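You operate a simulated robot arm through the tools that you are given. There is no shell and no other tool. Be economical: measure what you need, move in short steps, check, and stop when the job is done.

You are at the controls of a simulated two-armed robot. One attempt, no reset.

Task
On the top of the washer lid, fold the green cloth in half, so that its two long edges meet.

The check looks at the end state, three seconds after you hand in, the way a careful person would. Anything else that was tipped, shoved, dropped, spilled or broken makes it a failure. Lids that push on must go on centred and level and be pressed home; caps that screw on are set level and turned clockwise until they are tight. Flat cloth is picked up by pressing the open fingertips on it (5 to 10 N) and closing them slowly along it; thin cloth reads only 2 to 8 mm in the jaws.

Robot
Two 7-joint arms with two-finger parallel grippers on one trunk, on a base that drives. Base frame: it is fixed to the floor where the robot stands at the start and does not move with it; the origin is under the middle of the robot, x ahead of it, y to its left, z up; the surface under the hand at the start is at about z = 0.916. Lengths are in m, angles in rad, forces in N, time in s.
The left shoulder is at the start at [0.07, 0.133, 1.209], the right one opposite. With the tool pointing down near the work surface each hand reaches from about 0.18 to 0.64 m from the robot's upright axis, wherever it stands, measured 20 degrees to its own side. Places, roughly: top of the washer lid [0.5, -0.2, 0.9]. Payload 1.57 kg a hand.
The tool frame of a hand sits at the grasp point between the pads (the TCP): z along the fingers, y along the line on which they close. The tips reach 0.03 m beyond it. Largest opening 0.08 m; finger width 0.017, thickness 0.012; the body of the gripper, 0.04 by 0.082 m, starts 0.08 m behind the TCP.
Orientation is that of the tool frame in the base frame, as [roll, pitch, yaw] about the fixed x, y, z axes, in that order (R = Rz(yaw) Ry(pitch) Rx(roll)). With the fingers straight down and closing along the base's y, the tool's x points along the base's -x, its y along +y and its z along -z.

Tools
- The arms move only by the tool play_rows. It takes "left_commands", "right_commands" or both (then of equal length, played together; a hand with none holds still); each is a list that holds one entry, the list of rows, each a list of 7 numbers: the shift along the base's x, y, z in m, then the turn, a rotation vector about the base's x, y, z in rad, then the finger opening in m, from 0 to 0.08. In form: [[[dx, dy, dz, wx, wy, wz, gripper], ...]]. A call has 1 to 12 rows; each row is the pose to reach, as a shift and turn from the pose commanded when the call began. A row lasts 0.2 s, in which the tool goes at most 0.05 m and 0.15 rad; a call with a longer step from one row to the next is refused whole, and so is a gripper value outside its range. A pose out of reach is approached as far as the arm can. The call stops where the force on the tool passes 40 N (or 10 N more than at its start, if that is more) or the arm is blocked; 0.2 s more then pass. The fingers move at their own pace (about 0.153 m/s each) and stop on an object; they squeeze with about 31 N. The grip force told is the motor's: it shows also when the fingers shut on nothing. Time passes only in rows, and 0.2 s behind the last, so rows that repeat a pose let the fingers close. The reply holds the time, the measured pose of the TCP, the force on the tool along the base axes, the opening and the grip force, in the units named above and with some noise, with the torque about the TCP (base axes, N m) and any sound that the robot's microphone picked up, and new pictures: "pictures" is both (left out), scene, wrist or none (wrist: the cameras of the hands that moved).
- Cameras (640 x 400 px; columns grow to the right, rows downward): "scene" is now at [0.123, -0.0347, 1.4196]; the picture's right is [-0.45, -0.90, 0.00], its down [-0.65, 0.32, -0.69] and it looks along [0.62, -0.31, -0.73] (base axes); focal length 248 px, centre (320, 200). "left" rides on the left gripper at [0.072, 0.007, -0.122] in its tool frame; the picture's right is [-0.09, 1.00, 0.00], its down [-0.84, -0.08, -0.54] and it looks along [-0.54, -0.05, 0.84] (tool axes); focal length 238 px, centre (320, 200). "right" rides on the right gripper at [0.072, -0.007, -0.122] in its tool frame; the picture's right is [0.09, 1.00, 0.00], its down [-0.84, 0.08, -0.54] and it looks along [-0.54, 0.05, 0.84] (tool axes); focal length 238 px, centre (320, 200). There is no depth. A picture from a camera that has moved, and an enlarged one, comes with that camera's place and axes in the base frame and with its lens.
- lift_body(by): slides the trunk up (or, below 0, down) by that many m; the arms and the scene camera ride with it, the base frame stays. It gives what a move gives, with no picture.
- roll_base(legs): drives the robot by 1 to 6 legs, each [ahead, left, turn to the left] in m, m and rad, along the robot's own axes; the way and the turn of a leg run together, so that a leg with both is an arc; at most 1.5 m and 3.142 rad a leg. The arms and the cameras ride along, it lands a little off, and it stops where it bumps. It gives what a move gives, and a new picture of the scene camera.
- turn_head(pan, tilt): turns the head with the scene camera to pan (to the left, within 1.501 rad either way) and tilt (down, from -0.506 to 1.204), counted from straight ahead of the robot. It gives what a move gives, and a new picture of the scene camera.
- zoom(camera, box): a new picture of the part [left, top, right, bottom] of that camera's present view, enlarged. It takes no simulated time.
- sign_off(): hands the job in; it is judged then, once.

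Go step by step. Nothing tells you exact positions but the pictures and the camera data: compare them with the known pose of the tool, close in by small moves and look again before you grip or let go. The budget is 120 turns and 260 pictures, counting those below and the enlarged ones. Unless the task says otherwise, let go and move clear before handing in, and close with one line.

The tools are called as a command line: name --argument value ..., lists and objects as JSON in quotes. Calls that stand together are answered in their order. play_rows: Moves the arms, as the interface text tells. Its arguments: {"type":"object","properties":{"left_commands":{"type":"array","items":{"type":"array","items":{"type":"array","items":{"type":"number"}}}},"right_commands":{"type":"array","items":{"type":"array","items":{"type":"array","items":{"type":"number"}}}},"pictures":{"type":"string","enum":["both","scene","wrist","none"]}},"required":[]} The other tools are called the same way: lift_body (by) slides the trunk up or down; roll_base (legs) drives the base; turn_head (pan, tilt) turns the head that bears the scene camera; zoom (camera, box) takes an enlarged picture of a part of a camera's view; sign_off () hands the job in.

At the start:

```text
t: 0.0
left_tool_pos: [0.4986, -0.0326, 1.1584]
left_tcp_rot: [3.141, 0.001, 3.141]
left_force: [0.8, -0.2, -0.1]
left_wrist_torque: [0.04, 0.01, 0.01]
left_grip_width: 0.08
left_grasp_force: 0.0
right_tool_pos: [0.3497, -0.4105, 1.1195]
right_tcp_rot: [3.141, 0.0, -3.139]
right_force: [-0.2, -0.8, 0.3]
right_wrist_torque: [0.01, -0.01, 0.04]
right_grip_width: 0.0801
right_grasp_force: 0.1
trunk travel left (down, up): [-0.782, 0.158]
robot x, y, heading: [-0.0013, 0.0032, 0.003]
head pan, tilt: [-0.463, 0.812]
```

scene: 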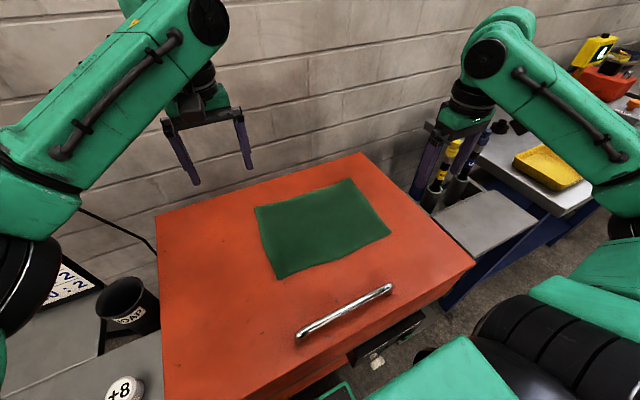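
right: 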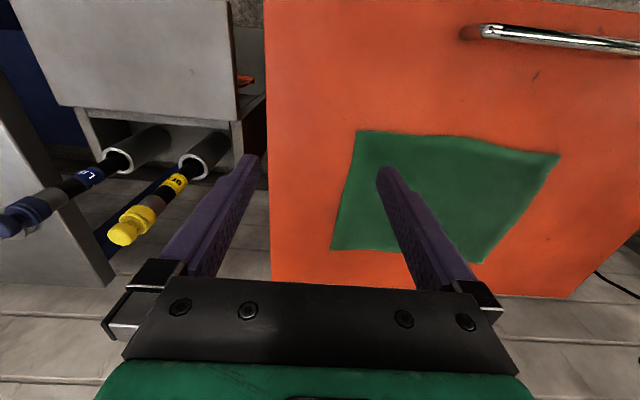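
left: 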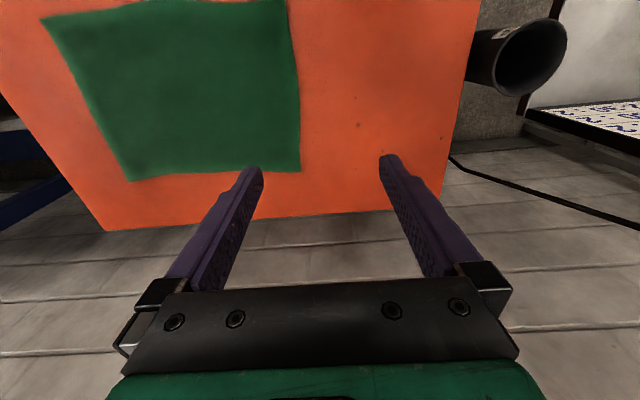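

The green cloth lies on the red lid with its long edges running along y. The near edge is at x≈0.375 and the far edge at x≈0.60, spanning y from about -0.07 to -0.36. I want to stand centred on it, so I'll check the floor and neighbours to the right before driving.

turn_head --pan -1.3 --tilt 0.8

turn_head --pan -0.6 --tilt 1.1

```text
t: 1.2
left_tool_pos: [0.4982, -0.0318, 1.1577]
left_tcp_rot: [-3.141, 0.0, 3.141]
left_force: [-0.4, 0.4, 0.1]
left_wrist_torque: [0.02, 0.02, -0.02]
left_grip_width: 0.0801
left_grasp_force: 0.1
right_tool_pos: [0.3499, -0.4117, 1.1196]
right_tcp_rot: [-3.141, 0.001, -3.14]
right_force: [0.2, 0.1, 0.0]
right_wrist_torque: [0.02, -0.01, 0.01]
right_grip_width: 0.0801
right_grasp_force: 0.1
trunk travel left (down, up): [-0.782, 0.158]
robot x, y, heading: [0.0006, -0.0037, 0.002]
head pan, tilt: [-1.3, 0.799]
camera scene: at [0.0729, -0.0767, 1.4206], right [-0.96, -0.27, 0.0], down [-0.19, 0.69, -0.7], along [0.19, -0.67, -0.72], focal length 248 px, centre (320, 200)
```

scene: 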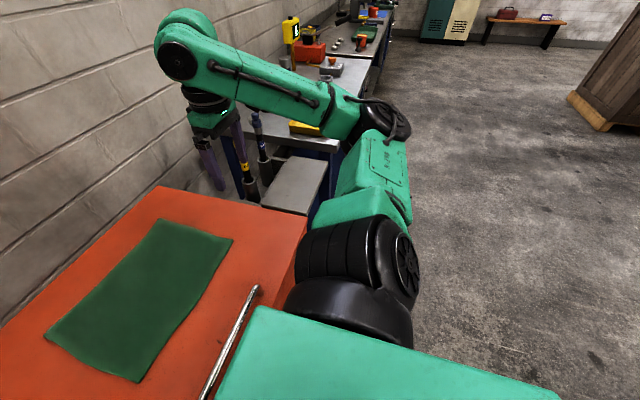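

```text
t: 2.2
left_tool_pos: [0.4986, -0.0329, 1.1582]
left_tcp_rot: [-3.14, 0.0, -3.14]
left_force: [0.3, 0.2, 1.0]
left_wrist_torque: [0.02, -0.02, 0.01]
left_grip_width: 0.0801
left_grasp_force: 0.0
right_tool_pos: [0.3496, -0.4107, 1.1191]
right_tcp_rot: [3.141, 0.001, -3.139]
right_force: [0.3, 0.6, -0.9]
right_wrist_torque: [0.0, 0.03, 0.02]
right_grip_width: 0.08
right_grasp_force: 0.1
trunk travel left (down, up): [-0.782, 0.158]
robot x, y, heading: [-0.0006, -0.0018, 0.004]
head pan, tilt: [-0.6, 1.1]
camera scene: at [0.1033, -0.0348, 1.3988], right [-0.57, -0.82, 0.0], down [-0.73, 0.5, -0.45], along [0.37, -0.26, -0.89], focal length 248 px, centre (320, 200)
```

scene: 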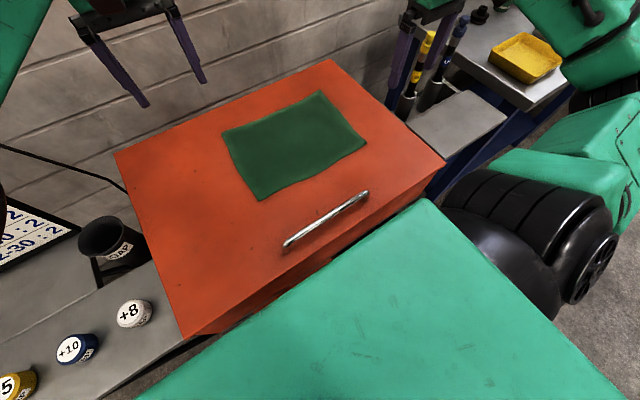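

The floor to the right is free. I'll raise the trunk so the arms clear the tools and bench, then drive 0.2 m to the right.

lift_body --by 0.13

roll_base --legs '[[0, -0.1, 0]]'

```text
t: 3.8
left_tool_pos: [0.4987, -0.0332, 1.2879]
left_tcp_rot: [-3.141, 0.001, 3.141]
left_force: [-0.9, -0.5, 0.0]
left_wrist_torque: [0.0, -0.03, 0.01]
left_grip_width: 0.0801
left_grasp_force: 0.1
right_tool_pos: [0.3495, -0.4111, 1.249]
right_tcp_rot: [-3.141, 0.0, -3.141]
right_force: [-0.1, -0.9, 0.4]
right_wrist_torque: [-0.01, -0.01, -0.03]
right_grip_width: 0.0799
right_grasp_force: 0.1
trunk travel left (down, up): [-0.912, 0.028]
robot x, y, heading: [0.001, -0.0003, 0.003]
head pan, tilt: [-0.6, 1.1]
```

```text
t: 5.0
left_tool_pos: [0.5002, -0.1228, 1.2878]
left_tcp_rot: [-3.136, 0.001, 3.141]
left_force: [0.7, 0.7, -1.2]
left_wrist_torque: [-0.04, 0.01, -0.01]
left_grip_width: 0.0801
left_grasp_force: 0.0
right_tool_pos: [0.3495, -0.5001, 1.252]
right_tcp_rot: [-3.135, 0.0, -3.14]
right_force: [-0.4, 0.7, 0.4]
right_wrist_torque: [-0.05, 0.0, 0.0]
right_grip_width: 0.08
right_grasp_force: 0.0
trunk travel left (down, up): [-0.912, 0.028]
robot x, y, heading: [0.0008, -0.0941, -0.003]
head pan, tilt: [-0.6, 1.1]
camera scene: at [0.103, -0.1236, 1.529], right [-0.56, -0.83, 0.0], down [-0.74, 0.5, -0.46], along [0.37, -0.26, -0.89], focal length 248 px, centre (320, 200)
```

scene: 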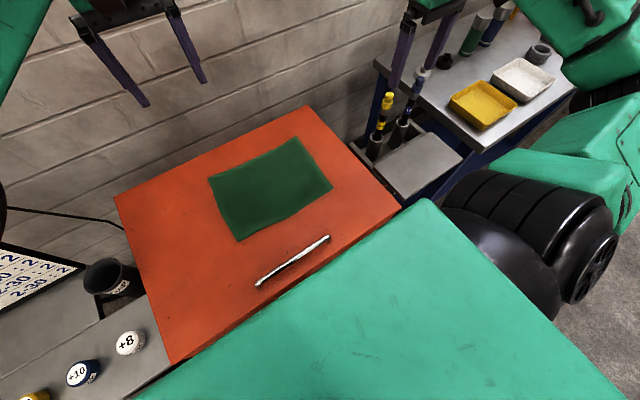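

The first leg went cleanly. I'll drive the second half to the right and then turn the head to look at the cloth.

roll_base --legs '[[0, -0.115, 0.0]]'

turn_head --pan 0.0 --tilt 0.95

```text
t: 6.2
left_tool_pos: [0.4998, -0.2374, 1.2876]
left_tcp_rot: [-3.135, 0.001, -3.14]
left_force: [1.2, 0.8, 0.9]
left_wrist_torque: [-0.04, 0.0, 0.02]
left_grip_width: 0.08
left_grasp_force: 0.1
right_tool_pos: [0.35, -0.6147, 1.2509]
right_tcp_rot: [-3.136, -0.001, -3.139]
right_force: [0.3, 0.3, -0.1]
right_wrist_torque: [-0.04, -0.01, 0.0]
right_grip_width: 0.0801
right_grasp_force: 0.1
trunk travel left (down, up): [-0.912, 0.028]
robot x, y, heading: [-0.0052, -0.2098, 0.003]
head pan, tilt: [-0.6, 1.1]
camera scene: at [0.103, -0.2375, 1.529], right [-0.57, -0.82, 0.0], down [-0.74, 0.5, -0.46], along [0.37, -0.26, -0.89], focal length 248 px, centre (320, 200)
```

scene: 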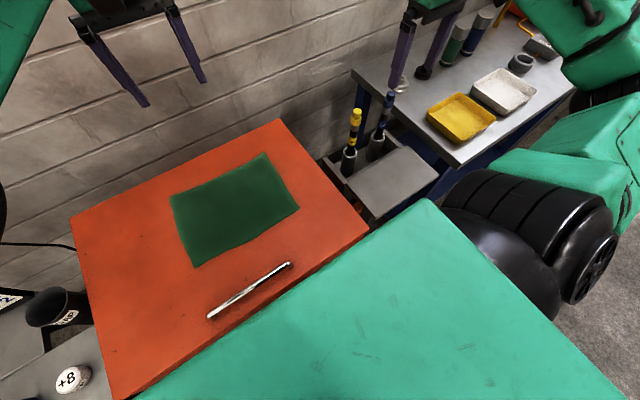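

```text
t: 7.2
left_tool_pos: [0.4998, -0.2432, 1.2884]
left_tcp_rot: [3.14, -0.001, -3.14]
left_force: [0.6, 0.2, -0.2]
left_wrist_torque: [0.04, 0.03, 0.0]
left_grip_width: 0.0801
left_grasp_force: 0.0
right_tool_pos: [0.3489, -0.6216, 1.2492]
right_tcp_rot: [3.14, 0.0, -3.14]
right_force: [0.9, 0.5, -0.3]
right_wrist_torque: [0.03, 0.0, -0.02]
right_grip_width: 0.0799
right_grasp_force: 0.0
trunk travel left (down, up): [-0.912, 0.028]
robot x, y, heading: [0.0027, -0.21, 0.002]
head pan, tilt: [0.0, 0.949]
camera scene: at [0.1238, -0.2107, 1.539], right [0.0, -1.0, 0.0], down [-0.81, 0.0, -0.58], along [0.58, 0.0, -0.81], focal length 248 px, centre (320, 200)
```

scene: 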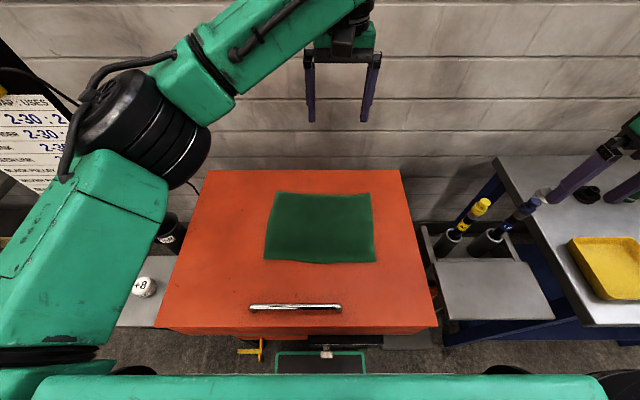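

The robot is now centred on the cloth. I'll zoom in to get accurate corners.

zoom --camera "scene" --box '[240, 170, 400, 270]'

```text
4.00 times, centred on (320, 220) of scene
camera zoom: at [0.1238, -0.2107, 1.539], right [0.0, -1.0, 0.0], down [-0.81, 0.0, -0.58], along [0.58, 0.0, -0.81], focal length 990 px, centre (320, 120)
```

zoom: 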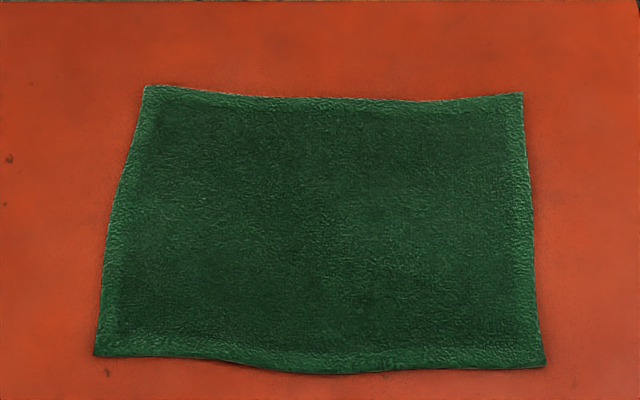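

The corners come out at A(.603,-.071), B(.596,-.371), C(.370,-.360) and D(.379,-.060). I'll grip the far long edge near A and B and fold it towards the robot. First I'll bring both hands above those points while still high.

play_rows --left_commands '[[[0.02, 0.03, 0, 0, 0, 0, 0.06], [0.04, 0.06, 0, 0, 0, 0, 0.05], [0.06, 0.09, 0, 0, 0, 0, 0.04], [0.08, 0.12, 0, 0, 0, 0, 0.035], [0.095, 0.144, 0, 0, 0, 0, 0.03], [0.095, 0.144, 0, 0, 0, 0, 0.03], [0.095, 0.144, 0, 0, 0, 0, 0.03], [0.095, 0.144, 0, 0, 0, 0, 0.03], [0.095, 0.144, 0, 0, 0, 0, 0.03], [0.095, 0.144, 0, 0, 0, 0, 0.03]]]' --right_commands '[[[0.027, 0.031, 0, 0, 0, 0, 0.06], [0.054, 0.062, 0, 0, 0, 0, 0.05], [0.081, 0.093, 0, 0, 0, 0, 0.04], [0.108, 0.124, 0, 0, 0, 0, 0.035], [0.135, 0.155, 0, 0, 0, 0, 0.03], [0.162, 0.186, 0, 0, 0, 0, 0.03], [0.189, 0.217, 0, 0, 0, 0, 0.03], [0.216, 0.248, 0, 0, 0, 0, 0.03], [0.241, 0.278, 0, 0, 0, 0, 0.03], [0.241, 0.278, 0, 0, 0, 0, 0.03]]]' --pictures "none"

lift_body --by -0.13

play_rows --left_commands '[[[0, 0, -0.03, 0, 0, 0, 0.03], [0, 0, -0.06, 0, 0, 0, 0.03], [0, 0, -0.09, 0, 0, 0, 0.03], [0, 0, -0.12, 0, 0, 0, 0.03], [0, 0, -0.158, 0, 0, 0, 0.03], [0, 0, -0.158, 0, 0, 0, 0.03]]]' --right_commands '[[[0, 0, -0.03, 0, 0, 0, 0.03], [0, 0, -0.06, 0, 0, 0, 0.03], [0, 0, -0.09, 0, 0, 0, 0.03], [0, 0, -0.119, 0, 0, 0, 0.03], [0, 0, -0.119, 0, 0, 0, 0.03], [0, 0, -0.119, 0, 0, 0, 0.03]]]'

```text
t: 9.4
left_tool_pos: [0.5898, -0.0957, 1.2876]
left_tcp_rot: [-3.142, 0.0, -3.14]
left_force: [-0.3, 0.5, 0.1]
left_wrist_torque: [-0.02, -0.01, -0.02]
left_grip_width: 0.03
left_grasp_force: 0.1
left hand out of reach, approached as far as the arm can: row 5, 6, 7, 8, 9, 10
right_tool_pos: [0.5353, -0.3747, 1.2402]
right_tcp_rot: [3.141, 0.002, -3.14]
right_force: [1.5, 0.4, 0.0]
right_wrist_torque: [-0.02, -0.02, 0.01]
right_grip_width: 0.0298
right_grasp_force: 0.1
right hand out of reach, approached as far as the arm can: row 8, 9, 10
trunk travel left (down, up): [-0.912, 0.028]
robot x, y, heading: [0.0008, -0.2107, -0.001]
head pan, tilt: [0.0, 0.949]
```

```text
t: 10.9
left_tool_pos: [0.5881, -0.0972, 1.1585]
left_tcp_rot: [3.141, -0.001, -3.14]
left_force: [0.0, 0.1, 0.4]
left_wrist_torque: [0.02, 0.01, 0.01]
left_grip_width: 0.0298
left_grasp_force: 0.1
right_tool_pos: [0.5338, -0.376, 1.1093]
right_tcp_rot: [3.142, 0.002, -3.138]
right_force: [0.2, 0.2, 0.8]
right_wrist_torque: [0.0, 0.03, -0.01]
right_grip_width: 0.03
right_grasp_force: 0.1
trunk travel left (down, up): [-0.782, 0.158]
robot x, y, heading: [0.0008, -0.2108, 0.002]
head pan, tilt: [0.0, 0.949]
```

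```text
t: 12.3
left_tool_pos: [0.5898, -0.0972, 1.0022]
left_tcp_rot: [3.138, 0.004, -3.14]
left_force: [0.2, 0.4, 0.6]
left_wrist_torque: [0.05, 0.0, 0.01]
left_grip_width: 0.03
left_grasp_force: 0.0
left hand out of reach, approached as far as the arm can: row 2, 3
right_tool_pos: [0.5241, -0.3795, 0.9942]
right_tcp_rot: [3.14, 0.004, -3.139]
right_force: [-0.3, -0.2, -0.2]
right_wrist_torque: [0.01, -0.02, -0.01]
right_grip_width: 0.03
right_grasp_force: 0.1
right hand out of reach, approached as far as the arm can: row 3, 4, 5, 6
trunk travel left (down, up): [-0.782, 0.158]
robot x, y, heading: [-0.0011, -0.2109, 0.0]
head pan, tilt: [0.0, 0.949]
camera scene: at [0.1219, -0.2102, 1.4092], right [0.0, -1.0, 0.0], down [-0.81, 0.0, -0.58], along [0.58, 0.0, -0.81], focal length 248 px, centre (320, 200)
camera right: at [0.4522, -0.3855, 1.1159], right [-0.09, 1.0, 0.0], down [0.83, 0.08, 0.55], along [0.54, 0.05, -0.84], focal length 238 px, centre (320, 200)
camera left: at [0.5182, -0.091, 1.1235], right [0.09, 1.0, 0.0], down [0.84, -0.08, 0.54], along [0.54, -0.05, -0.84], focal length 238 px, centre (320, 200)
```

scene: 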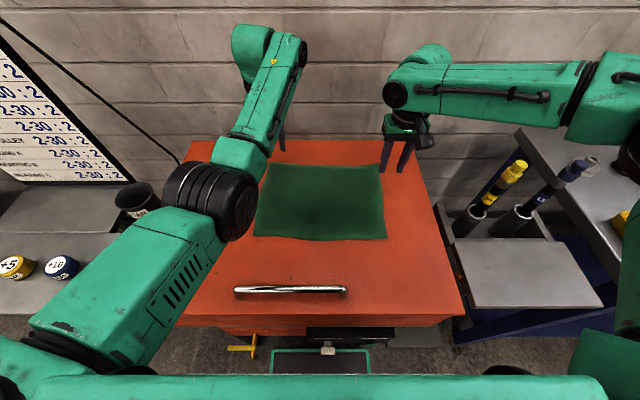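
right: 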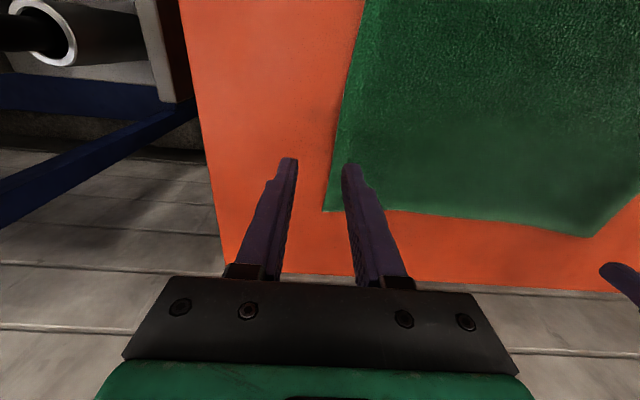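
left: 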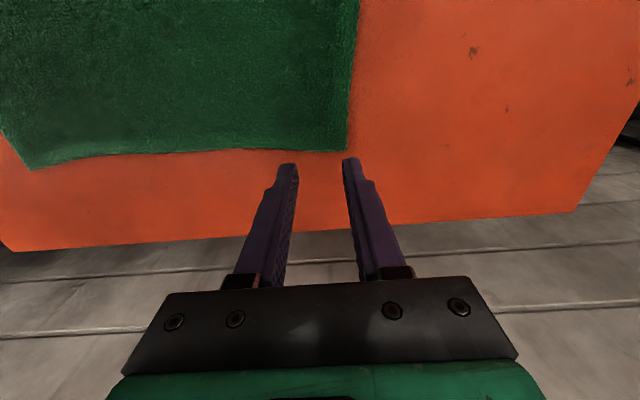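

The left hand is in place, but the right arm stops short at (.524,-.380), probably on a wrist joint limit. I'll test whether yawing that hand frees it.

play_rows --right_commands '[[[0, 0, 0, 0, 0, 0.14, 0.03], [0, 0, 0, 0, 0, 0.28, 0.03], [0, 0, 0, 0, 0, 0.42, 0.03], [0, 0, 0, 0, 0, 0.42, 0.03]]]' --pictures "none"

play_rows --right_commands '[[[0, 0, 0, 0, 0, -0.14, 0.03], [0, 0, 0, 0, 0, -0.28, 0.03], [0, 0, 0, 0, 0, -0.42, 0.03], [0, 0, 0, 0, 0, -0.56, 0.03], [0, 0, 0, 0, 0, -0.7, 0.03], [0, 0, 0, 0, 0, -0.84, 0.03], [0, 0, 0, 0, 0, -0.84, 0.03]]]' --pictures "none"

```text
t: 13.3
left_tool_pos: [0.5913, -0.0972, 1.0013]
left_tcp_rot: [3.141, 0.001, -3.139]
left_force: [0.0, 0.8, 1.3]
left_wrist_torque: [0.02, -0.01, -0.01]
left_grip_width: 0.0298
left_grasp_force: 0.0
right_tool_pos: [0.5252, -0.3803, 0.9926]
right_tcp_rot: [-3.14, 0.002, -2.718]
right_force: [0.3, 0.1, -0.2]
right_wrist_torque: [0.0, 0.01, -0.02]
right_grip_width: 0.0302
right_grasp_force: 0.1
trunk travel left (down, up): [-0.782, 0.158]
robot x, y, heading: [-0.0045, -0.2092, -0.005]
head pan, tilt: [0.0, 0.949]
```

```text
t: 14.9
left_tool_pos: [0.5924, -0.097, 1.0015]
left_tcp_rot: [3.141, -0.001, -3.141]
left_force: [0.0, 0.3, 0.5]
left_wrist_torque: [0.04, -0.01, -0.01]
left_grip_width: 0.0303
left_grasp_force: 0.0
right_tool_pos: [0.5269, -0.3794, 0.9927]
right_tcp_rot: [-3.141, 0.001, 2.72]
right_force: [-0.6, 0.2, -0.2]
right_wrist_torque: [0.01, -0.05, 0.03]
right_grip_width: 0.0301
right_grasp_force: 0.1
trunk travel left (down, up): [-0.782, 0.158]
robot x, y, heading: [-0.0047, -0.2123, 0.001]
head pan, tilt: [0.0, 0.949]
```

Both yaws are reachable from here, since the commanded pose was clipped to where the hand stopped. Next I'll try stepping towards the target from this yaw.

play_rows --right_commands '[[[0.02, 0.012, 0.02, 0, 0, 0, 0.03], [0.04, 0.024, 0.02, 0, 0, 0, 0.03], [0.063, 0.036, 0.02, 0, 0, 0, 0.03], [0.063, 0.036, 0.02, 0, 0, 0, 0.03]]]' --pictures "none"

```text
t: 15.9
left_tool_pos: [0.5927, -0.0966, 1.0011]
left_tcp_rot: [3.141, 0.0, -3.14]
left_force: [0.2, -0.5, -0.2]
left_wrist_torque: [0.03, 0.01, 0.0]
left_grip_width: 0.0301
left_grasp_force: 0.0
right_tool_pos: [0.5303, -0.3753, 1.0211]
right_tcp_rot: [3.14, 0.002, 2.724]
right_force: [-0.7, -0.2, 0.1]
right_wrist_torque: [0.02, 0.01, 0.01]
right_grip_width: 0.03
right_grasp_force: 0.1
right hand out of reach, approached as far as the arm can: row 1, 2, 3, 4
trunk travel left (down, up): [-0.782, 0.158]
robot x, y, heading: [0.0014, -0.2112, 0.002]
head pan, tilt: [0.0, 0.949]
```

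Yaw isn't what limits it. I'll look at the right arm's posture.

turn_head --pan -0.8 --tilt 0.6

```text
t: 17.1
left_tool_pos: [0.5922, -0.0968, 1.0005]
left_tcp_rot: [3.141, -0.001, -3.14]
left_force: [-0.8, -0.1, -0.3]
left_wrist_torque: [-0.02, 0.02, 0.01]
left_grip_width: 0.0299
left_grasp_force: 0.1
right_tool_pos: [0.5305, -0.3758, 1.0215]
right_tcp_rot: [3.139, 0.001, 2.723]
right_force: [-0.2, -0.5, 0.6]
right_wrist_torque: [0.01, 0.0, -0.01]
right_grip_width: 0.0298
right_grasp_force: 0.0
trunk travel left (down, up): [-0.782, 0.158]
robot x, y, heading: [0.0016, -0.2075, -0.002]
head pan, tilt: [-0.799, 0.6]
camera scene: at [0.1128, -0.2724, 1.4374], right [-0.72, -0.7, 0.0], down [-0.39, 0.41, -0.82], along [0.57, -0.59, -0.57], focal length 248 px, centre (320, 200)
```

scene: 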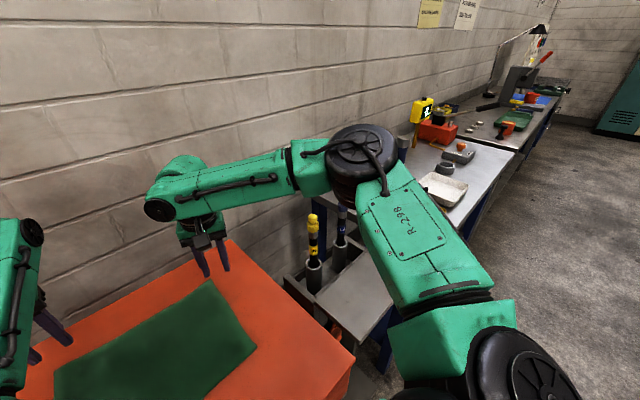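

The elbow is swung far out to the right. I'll retract the right hand inward and push out again to see whether the arm folds differently.

play_rows --right_commands '[[[-0.04, 0, 0.03, 0, 0, 0.14, 0.03], [-0.08, 0.0, 0.03, 0, 0, 0.28, 0.03], [-0.12, 0.02, 0.03, 0, 0, 0.42, 0.03], [-0.16, 0.04, 0.03, 0, 0, 0.42, 0.03], [-0.2, 0.06, 0.03, 0, 0, 0.42, 0.03], [-0.23, 0.08, 0.03, 0, 0, 0.42, 0.03], [-0.24, 0.12, 0.03, 0, 0, 0.42, 0.03], [-0.24, 0.14, 0.03, 0, 0, 0.42, 0.03], [-0.24, 0.14, 0.03, 0, 0, 0.42, 0.03]]]' --pictures "scene"

play_rows --right_commands '[[[0.04, -0.02, 0, 0, 0, 0, 0.03], [0.08, -0.04, 0, 0, 0, 0, 0.03], [0.12, -0.06, 0, 0, 0, 0, 0.03], [0.16, -0.08, 0, 0, 0, 0, 0.03], [0.2, -0.1, 0, 0, 0, 0, 0.03], [0.24, -0.11, 0, 0, 0, 0, 0.03], [0.28, -0.11, 0, 0, 0, 0, 0.03], [0.3, -0.11, 0, 0, 0, 0, 0.03]]]' --pictures "scene"

```text
t: 19.1
left_tool_pos: [0.591, -0.0972, 1.0014]
left_tcp_rot: [3.141, 0.001, -3.141]
left_force: [-0.1, 0.5, 0.7]
left_wrist_torque: [0.0, -0.02, 0.0]
left_grip_width: 0.0298
left_grasp_force: 0.0
right_tool_pos: [0.292, -0.2404, 1.0466]
right_tcp_rot: [3.141, 0.004, -3.141]
right_force: [0.0, -0.2, -0.3]
right_wrist_torque: [0.0, -0.03, -0.05]
right_grip_width: 0.0299
right_grasp_force: 0.0
right hand out of reach, approached as far as the arm can: row 6
trunk travel left (down, up): [-0.782, 0.158]
robot x, y, heading: [0.0007, -0.2081, 0.008]
head pan, tilt: [-0.799, 0.6]
camera scene: at [0.1114, -0.2725, 1.4376], right [-0.72, -0.7, 0.0], down [-0.39, 0.41, -0.83], along [0.58, -0.59, -0.56], focal length 248 px, centre (320, 200)
```

scene: 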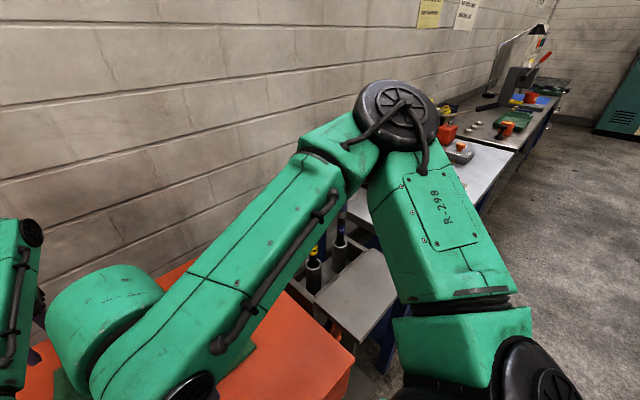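

```text
t: 20.9
left_tool_pos: [0.5914, -0.0976, 1.0016]
left_tcp_rot: [3.141, 0.001, -3.141]
left_force: [-1.8, 0.4, -0.5]
left_wrist_torque: [-0.03, 0.0, 0.0]
left_grip_width: 0.0298
left_grasp_force: 0.1
right_tool_pos: [0.5393, -0.3846, 1.0503]
right_tcp_rot: [3.14, 0.003, -3.14]
right_force: [1.1, 0.1, -0.5]
right_wrist_torque: [0.01, -0.03, -0.01]
right_grip_width: 0.0298
right_grasp_force: 0.0
right hand out of reach, approached as far as the arm can: row 6, 7, 8
trunk travel left (down, up): [-0.782, 0.158]
robot x, y, heading: [-0.0031, -0.2114, -0.003]
head pan, tilt: [-0.799, 0.6]
camera scene: at [0.113, -0.2726, 1.4374], right [-0.72, -0.7, 0.0], down [-0.39, 0.41, -0.82], along [0.57, -0.59, -0.57], focal length 248 px, centre (320, 200)
```

scene: 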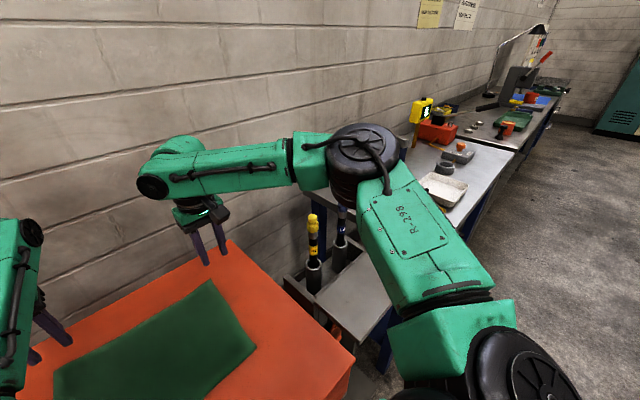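

The arm takes the same posture again. I'll test the reach further to its own side to understand the limit.

play_rows --right_commands '[[[0.0, -0.04, 0, 0, 0, 0, 0.03], [0.0, -0.08, 0, 0, 0, 0, 0.03], [0.03, -0.08, 0, 0, 0, 0, 0.03], [0.06, -0.08, 0, 0, 0, 0, 0.03], [0.06, -0.08, 0, 0, 0, 0, 0.03]]]' --pictures "none"

play_rows --right_commands '[[[0.0, 0.04, 0, 0, 0, 0, 0.03], [0.0, 0.08, 0, 0, 0, 0, 0.03], [0.0, 0.1, -0.02, 0, 0, 0, 0.03], [0.0, 0.115, -0.04, 0, 0, 0, 0.03], [0.0, 0.12, -0.05, 0, 0, 0, 0.03]]]' --pictures "none"

```text
t: 22.1
left_tool_pos: [0.5907, -0.0989, 1.0011]
left_tcp_rot: [-3.141, 0.002, -3.14]
left_force: [0.4, -0.1, 0.7]
left_wrist_torque: [-0.02, -0.02, 0.04]
left_grip_width: 0.0301
left_grasp_force: 0.1
right_tool_pos: [0.569, -0.4658, 1.0562]
right_tcp_rot: [3.14, 0.003, -3.14]
right_force: [0.4, -0.5, -0.3]
right_wrist_torque: [-0.05, -0.01, -0.03]
right_grip_width: 0.03
right_grasp_force: 0.0
right hand out of reach, approached as far as the arm can: row 4, 5
trunk travel left (down, up): [-0.782, 0.158]
robot x, y, heading: [0.0004, -0.2093, 0.006]
head pan, tilt: [-0.799, 0.6]
```

```text
t: 23.3
left_tool_pos: [0.5923, -0.097, 1.002]
left_tcp_rot: [-3.14, 0.0, -3.14]
left_force: [-0.3, -0.3, 0.2]
left_wrist_torque: [-0.01, 0.0, -0.02]
left_grip_width: 0.03
left_grasp_force: 0.2
right_tool_pos: [0.5308, -0.3766, 1.0228]
right_tcp_rot: [-3.139, 0.002, -3.14]
right_force: [0.1, -1.4, 0.5]
right_wrist_torque: [0.02, -0.02, 0.01]
right_grip_width: 0.0296
right_grasp_force: 0.1
right hand out of reach, approached as far as the arm can: row 1, 2, 3, 4, 5
trunk travel left (down, up): [-0.782, 0.158]
robot x, y, heading: [-0.0007, -0.2128, -0.001]
head pan, tilt: [-0.799, 0.6]
```

The right arm reaches further when it works to its own side, so a small turn of the robot to the left should help. I'll check the gap between the base and the washer first.

turn_head --pan 0.0 --tilt 1.204

zoom --camera "scene" --box '[180, 200, 500, 400]'

```text
t: 24.4
left_tool_pos: [0.5921, -0.0974, 1.0007]
left_tcp_rot: [-3.141, 0.0, -3.14]
left_force: [-0.1, 0.3, -0.8]
left_wrist_torque: [-0.01, 0.0, 0.0]
left_grip_width: 0.03
left_grasp_force: 0.1
right_tool_pos: [0.5325, -0.377, 1.0233]
right_tcp_rot: [-3.141, 0.004, -3.141]
right_force: [0.1, -0.2, -0.7]
right_wrist_torque: [0.02, -0.04, 0.0]
right_grip_width: 0.03
right_grasp_force: 0.0
trunk travel left (down, up): [-0.782, 0.158]
robot x, y, heading: [0.0017, -0.2101, 0.001]
head pan, tilt: [0.0, 1.201]
camera scene: at [0.1071, -0.2092, 1.3929], right [0.0, -1.0, 0.0], down [-0.93, 0.0, -0.36], along [0.36, 0.0, -0.93], focal length 248 px, centre (320, 200)
```

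scene: 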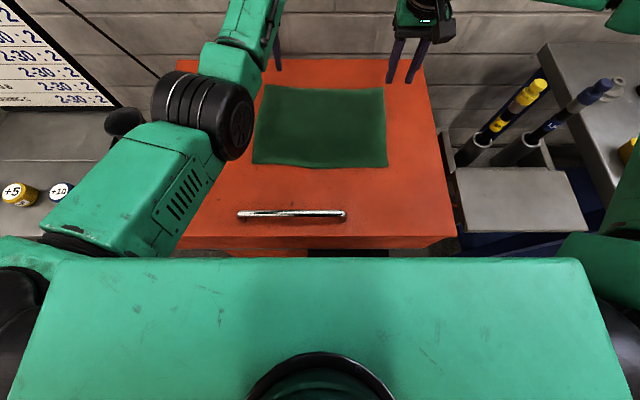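

```text
2.00 times, centred on (340, 300) of scene
camera zoom: at [0.1071, -0.2092, 1.3929], right [0.0, -1.0, 0.0], down [-0.93, 0.0, -0.36], along [0.36, 0.0, -0.93], focal length 495 px, centre (280, 0)
```

zoom: 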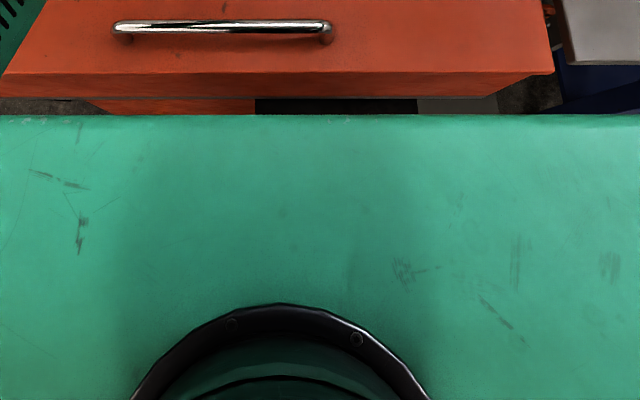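

There's almost no gap between the base and the washer, so turning the base is out. Tilting the right hand, fingers pointing a bit forward, brings its wrist back, so I'll test reach that way.

play_rows --right_commands '[[[0.0, 0.0, 0.02, 0, -0.12, 0, 0.03], [0.02, 0.01, 0.02, 0, -0.24, 0, 0.03], [0.04, 0.02, 0.02, 0, -0.35, 0, 0.03], [0.06, 0.032, 0.0, 0, -0.35, 0, 0.03], [0.06, 0.032, 0.0, 0, -0.35, 0, 0.03]]]' --pictures "none"

```text
t: 25.6
left_tool_pos: [0.5926, -0.0969, 1.0016]
left_tcp_rot: [-3.141, 0.0, -3.14]
left_force: [-1.0, -0.4, 0.7]
left_wrist_torque: [0.01, -0.03, 0.03]
left_grip_width: 0.0301
left_grasp_force: 0.0
right_tool_pos: [0.5827, -0.3487, 1.0246]
right_tcp_rot: [3.139, 0.353, -3.139]
right_force: [0.2, 0.1, -0.1]
right_wrist_torque: [0.02, -0.04, 0.01]
right_grip_width: 0.03
right_grasp_force: 0.1
right hand out of reach, approached as far as the arm can: row 4, 5
trunk travel left (down, up): [-0.782, 0.158]
robot x, y, heading: [-0.0037, -0.2088, -0.001]
head pan, tilt: [0.0, 1.201]
```

With 0.35 rad of tilt the right hand reaches (.583,-.349). I'll tilt both hands to about 0.42 rad and come down to just above the cloth.

play_rows --left_commands '[[[0.0, 0, 0, 0, -0.14, 0, 0.03], [0.0, 0, 0, 0, -0.28, 0, 0.03], [-0.001, 0, 0, 0, -0.42, 0, 0.03], [-0.002, 0, -0.02, 0, -0.42, 0, 0.03], [-0.002, 0, -0.035, 0, -0.42, 0, 0.03], [-0.002, 0, -0.035, 0, -0.42, 0, 0.03]]]' --right_commands '[[[0.0, 0.002, 0, 0, -0.03, 0, 0.03], [0.0, 0.003, 0, 0, -0.07, 0, 0.03], [0.001, 0.003, -0.02, 0, -0.07, 0, 0.03], [0.002, 0.003, -0.04, 0, -0.07, 0, 0.03], [0.002, 0.003, -0.058, 0, -0.07, 0, 0.03], [0.002, 0.003, -0.058, 0, -0.07, 0, 0.03]]]'

```text
t: 27.0
left_tool_pos: [0.5874, -0.0983, 0.9653]
left_tcp_rot: [-3.141, 0.419, -3.138]
left_force: [0.7, 0.2, -0.6]
left_wrist_torque: [-0.01, 0.0, 0.03]
left_grip_width: 0.03
left_grasp_force: 0.0
right_tool_pos: [0.5734, -0.3519, 0.9683]
right_tcp_rot: [-3.141, 0.422, -3.14]
right_force: [-0.2, -0.2, 0.9]
right_wrist_torque: [0.05, -0.03, -0.02]
right_grip_width: 0.0301
right_grasp_force: 0.0
right hand out of reach, approached as far as the arm can: row 4, 5, 6
trunk travel left (down, up): [-0.782, 0.158]
robot x, y, heading: [0.0007, -0.2098, 0.001]
head pan, tilt: [0.0, 1.201]
camera scene: at [0.1071, -0.2091, 1.3928], right [0.0, -1.0, 0.0], down [-0.93, 0.0, -0.36], along [0.36, 0.0, -0.93], focal length 248 px, centre (320, 200)
camera right: at [0.458, -0.3577, 1.0509], right [-0.09, 1.0, -0.04], down [0.54, 0.08, 0.84], along [0.84, 0.05, -0.55], focal length 238 px, centre (320, 200)
camera left: at [0.4718, -0.0916, 1.0465], right [0.08, 1.0, 0.04], down [0.54, -0.08, 0.84], along [0.84, -0.05, -0.55], focal length 238 px, centre (320, 200)
```

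scene: 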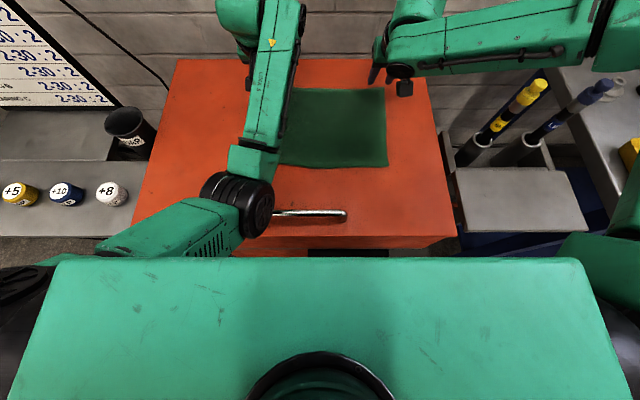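
right: 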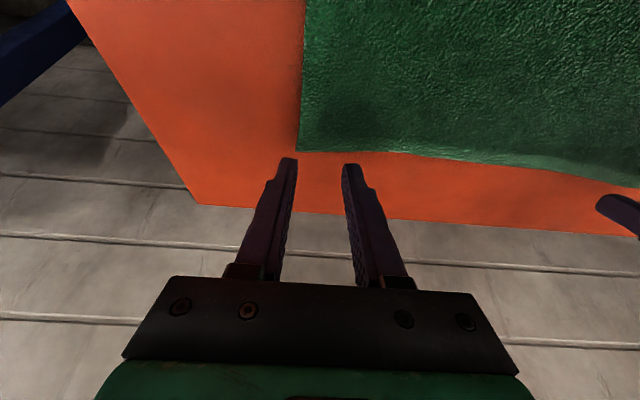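
left: 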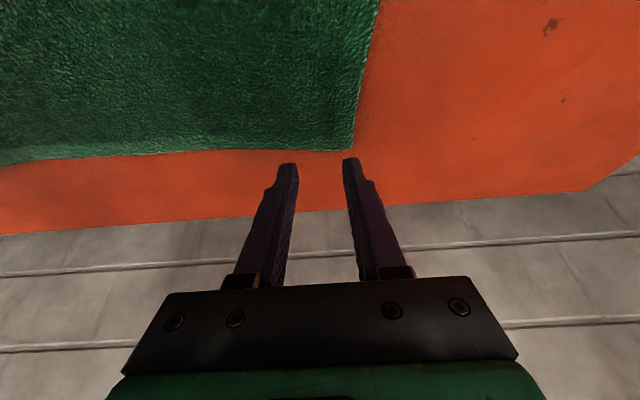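

Checked against the wrist pictures, the left contact point is about 13 mm inside the edge, which is good. The right hand is too far in x and too near the corner, so it gets more tilt and a shift inward.

play_rows --left_commands '[[[0.002, -0.006, 0, 0, 0, 0, 0.03], [0.003, -0.006, 0, 0, 0, 0, 0.03], [0.003, -0.006, 0, 0, 0, 0, 0.03], [0.003, -0.006, 0, 0, 0, 0, 0.03], [0.003, -0.006, 0, 0, 0, 0, 0.03]]]' --right_commands '[[[0.0, 0.0, 0.0, 0, -0.1, 0, 0.03], [0.0, 0.004, 0, 0, -0.2, 0, 0.03], [0.004, 0.01, 0, 0, -0.2, 0, 0.03], [0.006, 0.014, -0.004, 0, -0.2, 0, 0.03], [0.006, 0.014, -0.004, 0, -0.2, 0, 0.03]]]' --pictures "wrist"

```text
t: 28.2
left_tool_pos: [0.5903, -0.1034, 0.9662]
left_tcp_rot: [3.141, 0.421, -3.141]
left_force: [0.0, 0.0, -0.3]
left_wrist_torque: [-0.02, -0.01, 0.01]
left_grip_width: 0.03
left_grasp_force: 0.1
right_tool_pos: [0.5785, -0.3391, 0.968]
right_tcp_rot: [3.142, 0.621, -3.139]
right_force: [-0.5, 0.0, 0.1]
right_wrist_torque: [-0.03, 0.0, 0.0]
right_grip_width: 0.03
right_grasp_force: 0.1
trunk travel left (down, up): [-0.782, 0.158]
robot x, y, heading: [-0.0015, -0.2133, 0.003]
head pan, tilt: [0.0, 1.201]
camera right: at [0.4503, -0.3448, 1.0238], right [-0.08, 1.0, -0.05], down [0.36, 0.08, 0.93], along [0.93, 0.05, -0.37], focal length 238 px, centre (320, 200)
camera left: at [0.4744, -0.0971, 1.0469], right [0.08, 1.0, 0.04], down [0.54, -0.08, 0.84], along [0.84, -0.05, -0.55], focal length 238 px, centre (320, 200)
```

right: 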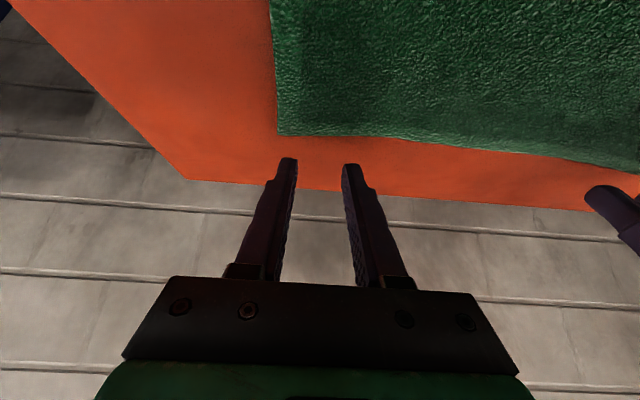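
left: 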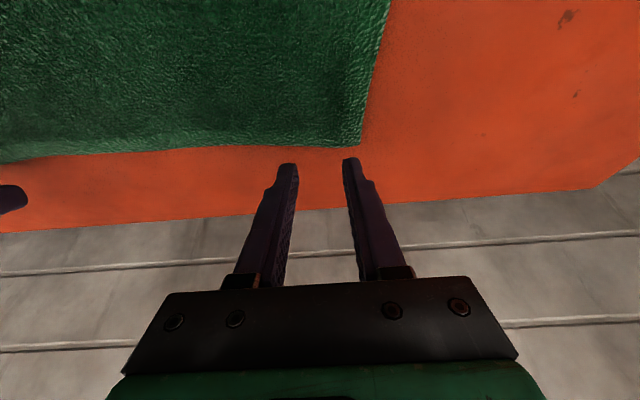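

Both hands are aligned. I'll descend gently to near contact and read the forces.

play_rows --left_commands '[[[0, 0, -0.004, 0, 0, 0, 0.03], [0, 0, -0.008, 0, 0, 0, 0.03], [0, 0, -0.012, 0, 0, 0, 0.03], [0, 0, -0.016, 0, 0, 0, 0.03], [0, 0, -0.016, 0, 0, 0, 0.03]]]' --right_commands '[[[0, 0, -0.004, 0, 0, 0, 0.03], [0, 0, -0.008, 0, 0, 0, 0.03], [0, 0, -0.012, 0, 0, 0, 0.03], [0, 0, -0.018, 0, 0, 0, 0.03], [0, 0, -0.018, 0, 0, 0, 0.03]]]' --pictures "none"

```text
t: 29.4
left_tool_pos: [0.591, -0.1038, 0.9491]
left_tcp_rot: [-3.141, 0.422, -3.139]
left_force: [-0.1, -0.9, 3.8]
left_wrist_torque: [-0.06, 0.01, -0.02]
left_grip_width: 0.03
left_grasp_force: 0.1
right_tool_pos: [0.5737, -0.3441, 0.9543]
right_tcp_rot: [3.14, 0.621, -3.139]
right_force: [0.8, 0.8, -0.9]
right_wrist_torque: [-0.01, 0.01, 0.02]
right_grip_width: 0.0303
right_grasp_force: 0.1
right hand out of reach, approached as far as the arm can: row 2, 3, 4, 5
trunk travel left (down, up): [-0.782, 0.158]
robot x, y, heading: [-0.0028, -0.2066, -0.003]
head pan, tilt: [0.0, 1.201]
```

The left hand touches at z=.949. The right is slightly short of reach as it lowers, so I'll add a little more tilt there and lower again.

play_rows --right_commands '[[[0.0, 0.002, 0.004, 0, -0.07, 0, 0.03], [0.001, 0.005, 0.004, 0, -0.14, 0, 0.03], [0.001, 0.005, 0.0, 0, -0.14, 0, 0.03], [0.001, 0.005, -0.003, 0, -0.14, 0, 0.03], [0.001, 0.005, -0.006, 0, -0.14, 0, 0.03], [0.001, 0.005, -0.006, 0, -0.14, 0, 0.03]]]' --pictures "none"

```text
t: 30.8
left_tool_pos: [0.5892, -0.1034, 0.9496]
left_tcp_rot: [-3.14, 0.421, -3.139]
left_force: [1.0, -0.4, 5.8]
left_wrist_torque: [0.0, -0.05, 0.0]
left_grip_width: 0.03
left_grasp_force: 0.0
right_tool_pos: [0.5715, -0.3424, 0.9531]
right_tcp_rot: [3.141, 0.762, -3.139]
right_force: [0.9, 0.0, 0.2]
right_wrist_torque: [-0.01, 0.02, 0.01]
right_grip_width: 0.03
right_grasp_force: 0.0
right hand out of reach, approached as far as the arm can: row 4, 5, 6
trunk travel left (down, up): [-0.782, 0.158]
robot x, y, heading: [0.0018, -0.2106, -0.002]
head pan, tilt: [0.0, 1.201]
```

The right hand is still limited. Lowering the trunk could help, but I need to check how close the left elbow is to the lid and handle first.

turn_head --pan 0.3 --tilt 0.9

zoom --camera "scene" --box '[160, 150, 480, 350]'

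```text
t: 31.6
left_tool_pos: [0.591, -0.1026, 0.9489]
left_tcp_rot: [3.14, 0.421, -3.14]
left_force: [1.7, 0.0, 6.4]
left_wrist_torque: [-0.01, -0.08, -0.03]
left_grip_width: 0.0301
left_grasp_force: 0.1
right_tool_pos: [0.5705, -0.343, 0.9512]
right_tcp_rot: [3.141, 0.761, -3.139]
right_force: [-0.1, -1.2, 0.8]
right_wrist_torque: [0.0, 0.02, 0.0]
right_grip_width: 0.03
right_grasp_force: 0.1
trunk travel left (down, up): [-0.782, 0.158]
robot x, y, heading: [0.0004, -0.2109, -0.001]
head pan, tilt: [0.3, 0.901]
camera scene: at [0.1223, -0.1873, 1.4127], right [0.29, -0.96, 0.0], down [-0.75, -0.23, -0.62], along [0.59, 0.18, -0.78], focal length 248 px, centre (320, 200)
```

scene: 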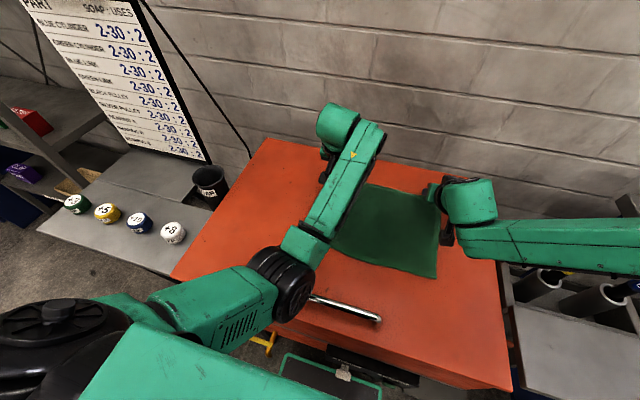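

```text
2.00 times, centred on (320, 250) of scene
camera zoom: at [0.1223, -0.1873, 1.4127], right [0.29, -0.96, 0.0], down [-0.75, -0.23, -0.62], along [0.59, 0.18, -0.78], focal length 495 px, centre (320, 100)
```

zoom: 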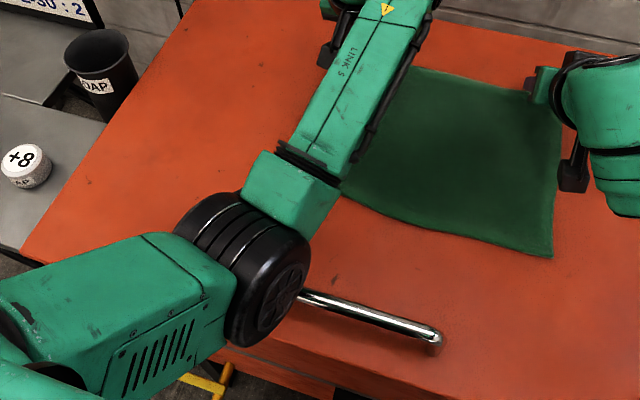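

The left elbow hangs low next to the handle, so this posture is unsafe for working here. I'll lift both hands clear and try to bring the left elbow out by moving that hand wide.

play_rows --left_commands '[[[0, 0, 0.04, 0, 0.07, 0, 0.03], [0, 0, 0.08, 0, 0.14, 0, 0.03], [0, 0.0, 0.12, 0, 0.28, 0, 0.03], [0, 0.03, 0.16, 0, 0.42, 0, 0.03], [-0.03, 0.06, 0.19, 0, 0.42, 0, 0.03], [-0.06, 0.09, 0.2, 0, 0.42, 0, 0.03], [-0.09, 0.12, 0.2, 0, 0.42, 0, 0.03], [-0.12, 0.15, 0.2, 0, 0.42, 0, 0.03], [-0.15, 0.18, 0.2, 0, 0.42, 0, 0.03], [-0.18, 0.21, 0.2, 0, 0.42, 0, 0.03], [-0.21, 0.24, 0.2, 0, 0.42, 0, 0.03], [-0.24, 0.27, 0.2, 0, 0.42, 0, 0.03]]]' --right_commands '[[[0, 0, 0.04, 0, 0.1, 0, 0.03], [-0.02, 0, 0.08, 0, 0.2, 0, 0.03], [-0.05, 0, 0.09, 0, 0.3, 0, 0.03], [-0.08, 0, 0.1, 0, 0.4, 0, 0.03], [-0.1, 0, 0.1, 0, 0.5, 0, 0.03], [-0.1, 0, 0.1, 0, 0.6, 0, 0.03], [-0.1, 0, 0.1, 0, 0.7, 0, 0.03], [-0.1, 0, 0.1, 0, 0.76, 0, 0.03], [-0.1, 0, 0.1, 0, 0.76, 0, 0.03], [-0.1, 0, 0.1, 0, 0.76, 0, 0.03], [-0.1, 0, 0.1, 0, 0.76, 0, 0.03], [-0.1, 0, 0.1, 0, 0.76, 0, 0.03]]]' --pictures "scene"

```text
refused: row 5 steps farther than a row can; nothing moved
```

play_rows --left_commands '[[[0, 0, 0.04, 0, 0.07, 0, 0.03], [0, 0, 0.08, 0, 0.14, 0, 0.03], [0, 0.0, 0.12, 0, 0.28, 0, 0.03], [0, 0.02, 0.16, 0, 0.42, 0, 0.03], [-0.03, 0.04, 0.19, 0, 0.42, 0, 0.03], [-0.06, 0.07, 0.2, 0, 0.42, 0, 0.03], [-0.09, 0.1, 0.2, 0, 0.42, 0, 0.03], [-0.12, 0.13, 0.2, 0, 0.42, 0, 0.03], [-0.15, 0.16, 0.2, 0, 0.42, 0, 0.03], [-0.18, 0.19, 0.2, 0, 0.42, 0, 0.03], [-0.21, 0.22, 0.2, 0, 0.42, 0, 0.03], [-0.24, 0.25, 0.2, 0, 0.42, 0, 0.03]]]' --right_commands '[[[0, 0, 0.04, 0, 0.1, 0, 0.03], [-0.02, 0, 0.08, 0, 0.2, 0, 0.03], [-0.05, 0, 0.09, 0, 0.3, 0, 0.03], [-0.08, 0, 0.1, 0, 0.4, 0, 0.03], [-0.1, 0, 0.1, 0, 0.5, 0, 0.03], [-0.1, 0, 0.1, 0, 0.6, 0, 0.03], [-0.1, 0, 0.1, 0, 0.7, 0, 0.03], [-0.1, 0, 0.1, 0, 0.76, 0, 0.03], [-0.1, 0, 0.1, 0, 0.76, 0, 0.03], [-0.1, 0, 0.1, 0, 0.76, 0, 0.03], [-0.1, 0, 0.1, 0, 0.76, 0, 0.03], [-0.1, 0, 0.1, 0, 0.76, 0, 0.03]]]' --pictures "scene"

```text
t: 34.2
left_tool_pos: [0.3663, 0.1621, 1.1511]
left_tcp_rot: [-3.141, -0.001, 3.14]
left_force: [0.5, 0.5, 0.6]
left_wrist_torque: [-0.02, -0.03, -0.01]
left_grip_width: 0.03
left_grasp_force: 0.0
left hand out of reach, approached as far as the arm can: row 5, 6, 7, 8, 9, 10, 11, 12
right_tool_pos: [0.4746, -0.3432, 1.0498]
right_tcp_rot: [-3.141, -0.001, -3.14]
right_force: [0.5, -0.5, 0.9]
right_wrist_torque: [0.04, 0.02, -0.03]
right_grip_width: 0.0301
right_grasp_force: 0.1
trunk travel left (down, up): [-0.782, 0.158]
robot x, y, heading: [-0.001, -0.2109, -0.003]
head pan, tilt: [0.3, 0.901]
camera scene: at [0.125, -0.1878, 1.4125], right [0.29, -0.96, 0.0], down [-0.75, -0.23, -0.62], along [0.59, 0.18, -0.78], focal length 248 px, centre (320, 200)
```

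scene: 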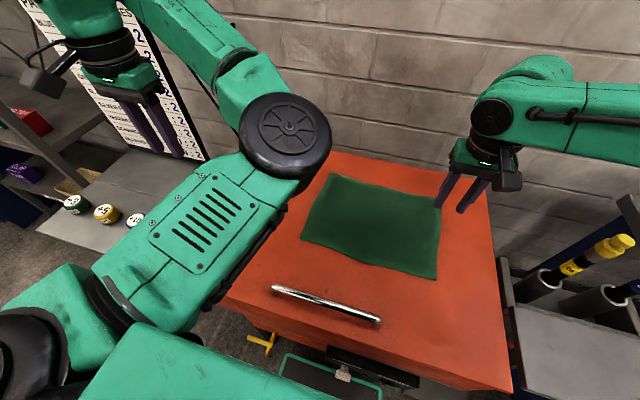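

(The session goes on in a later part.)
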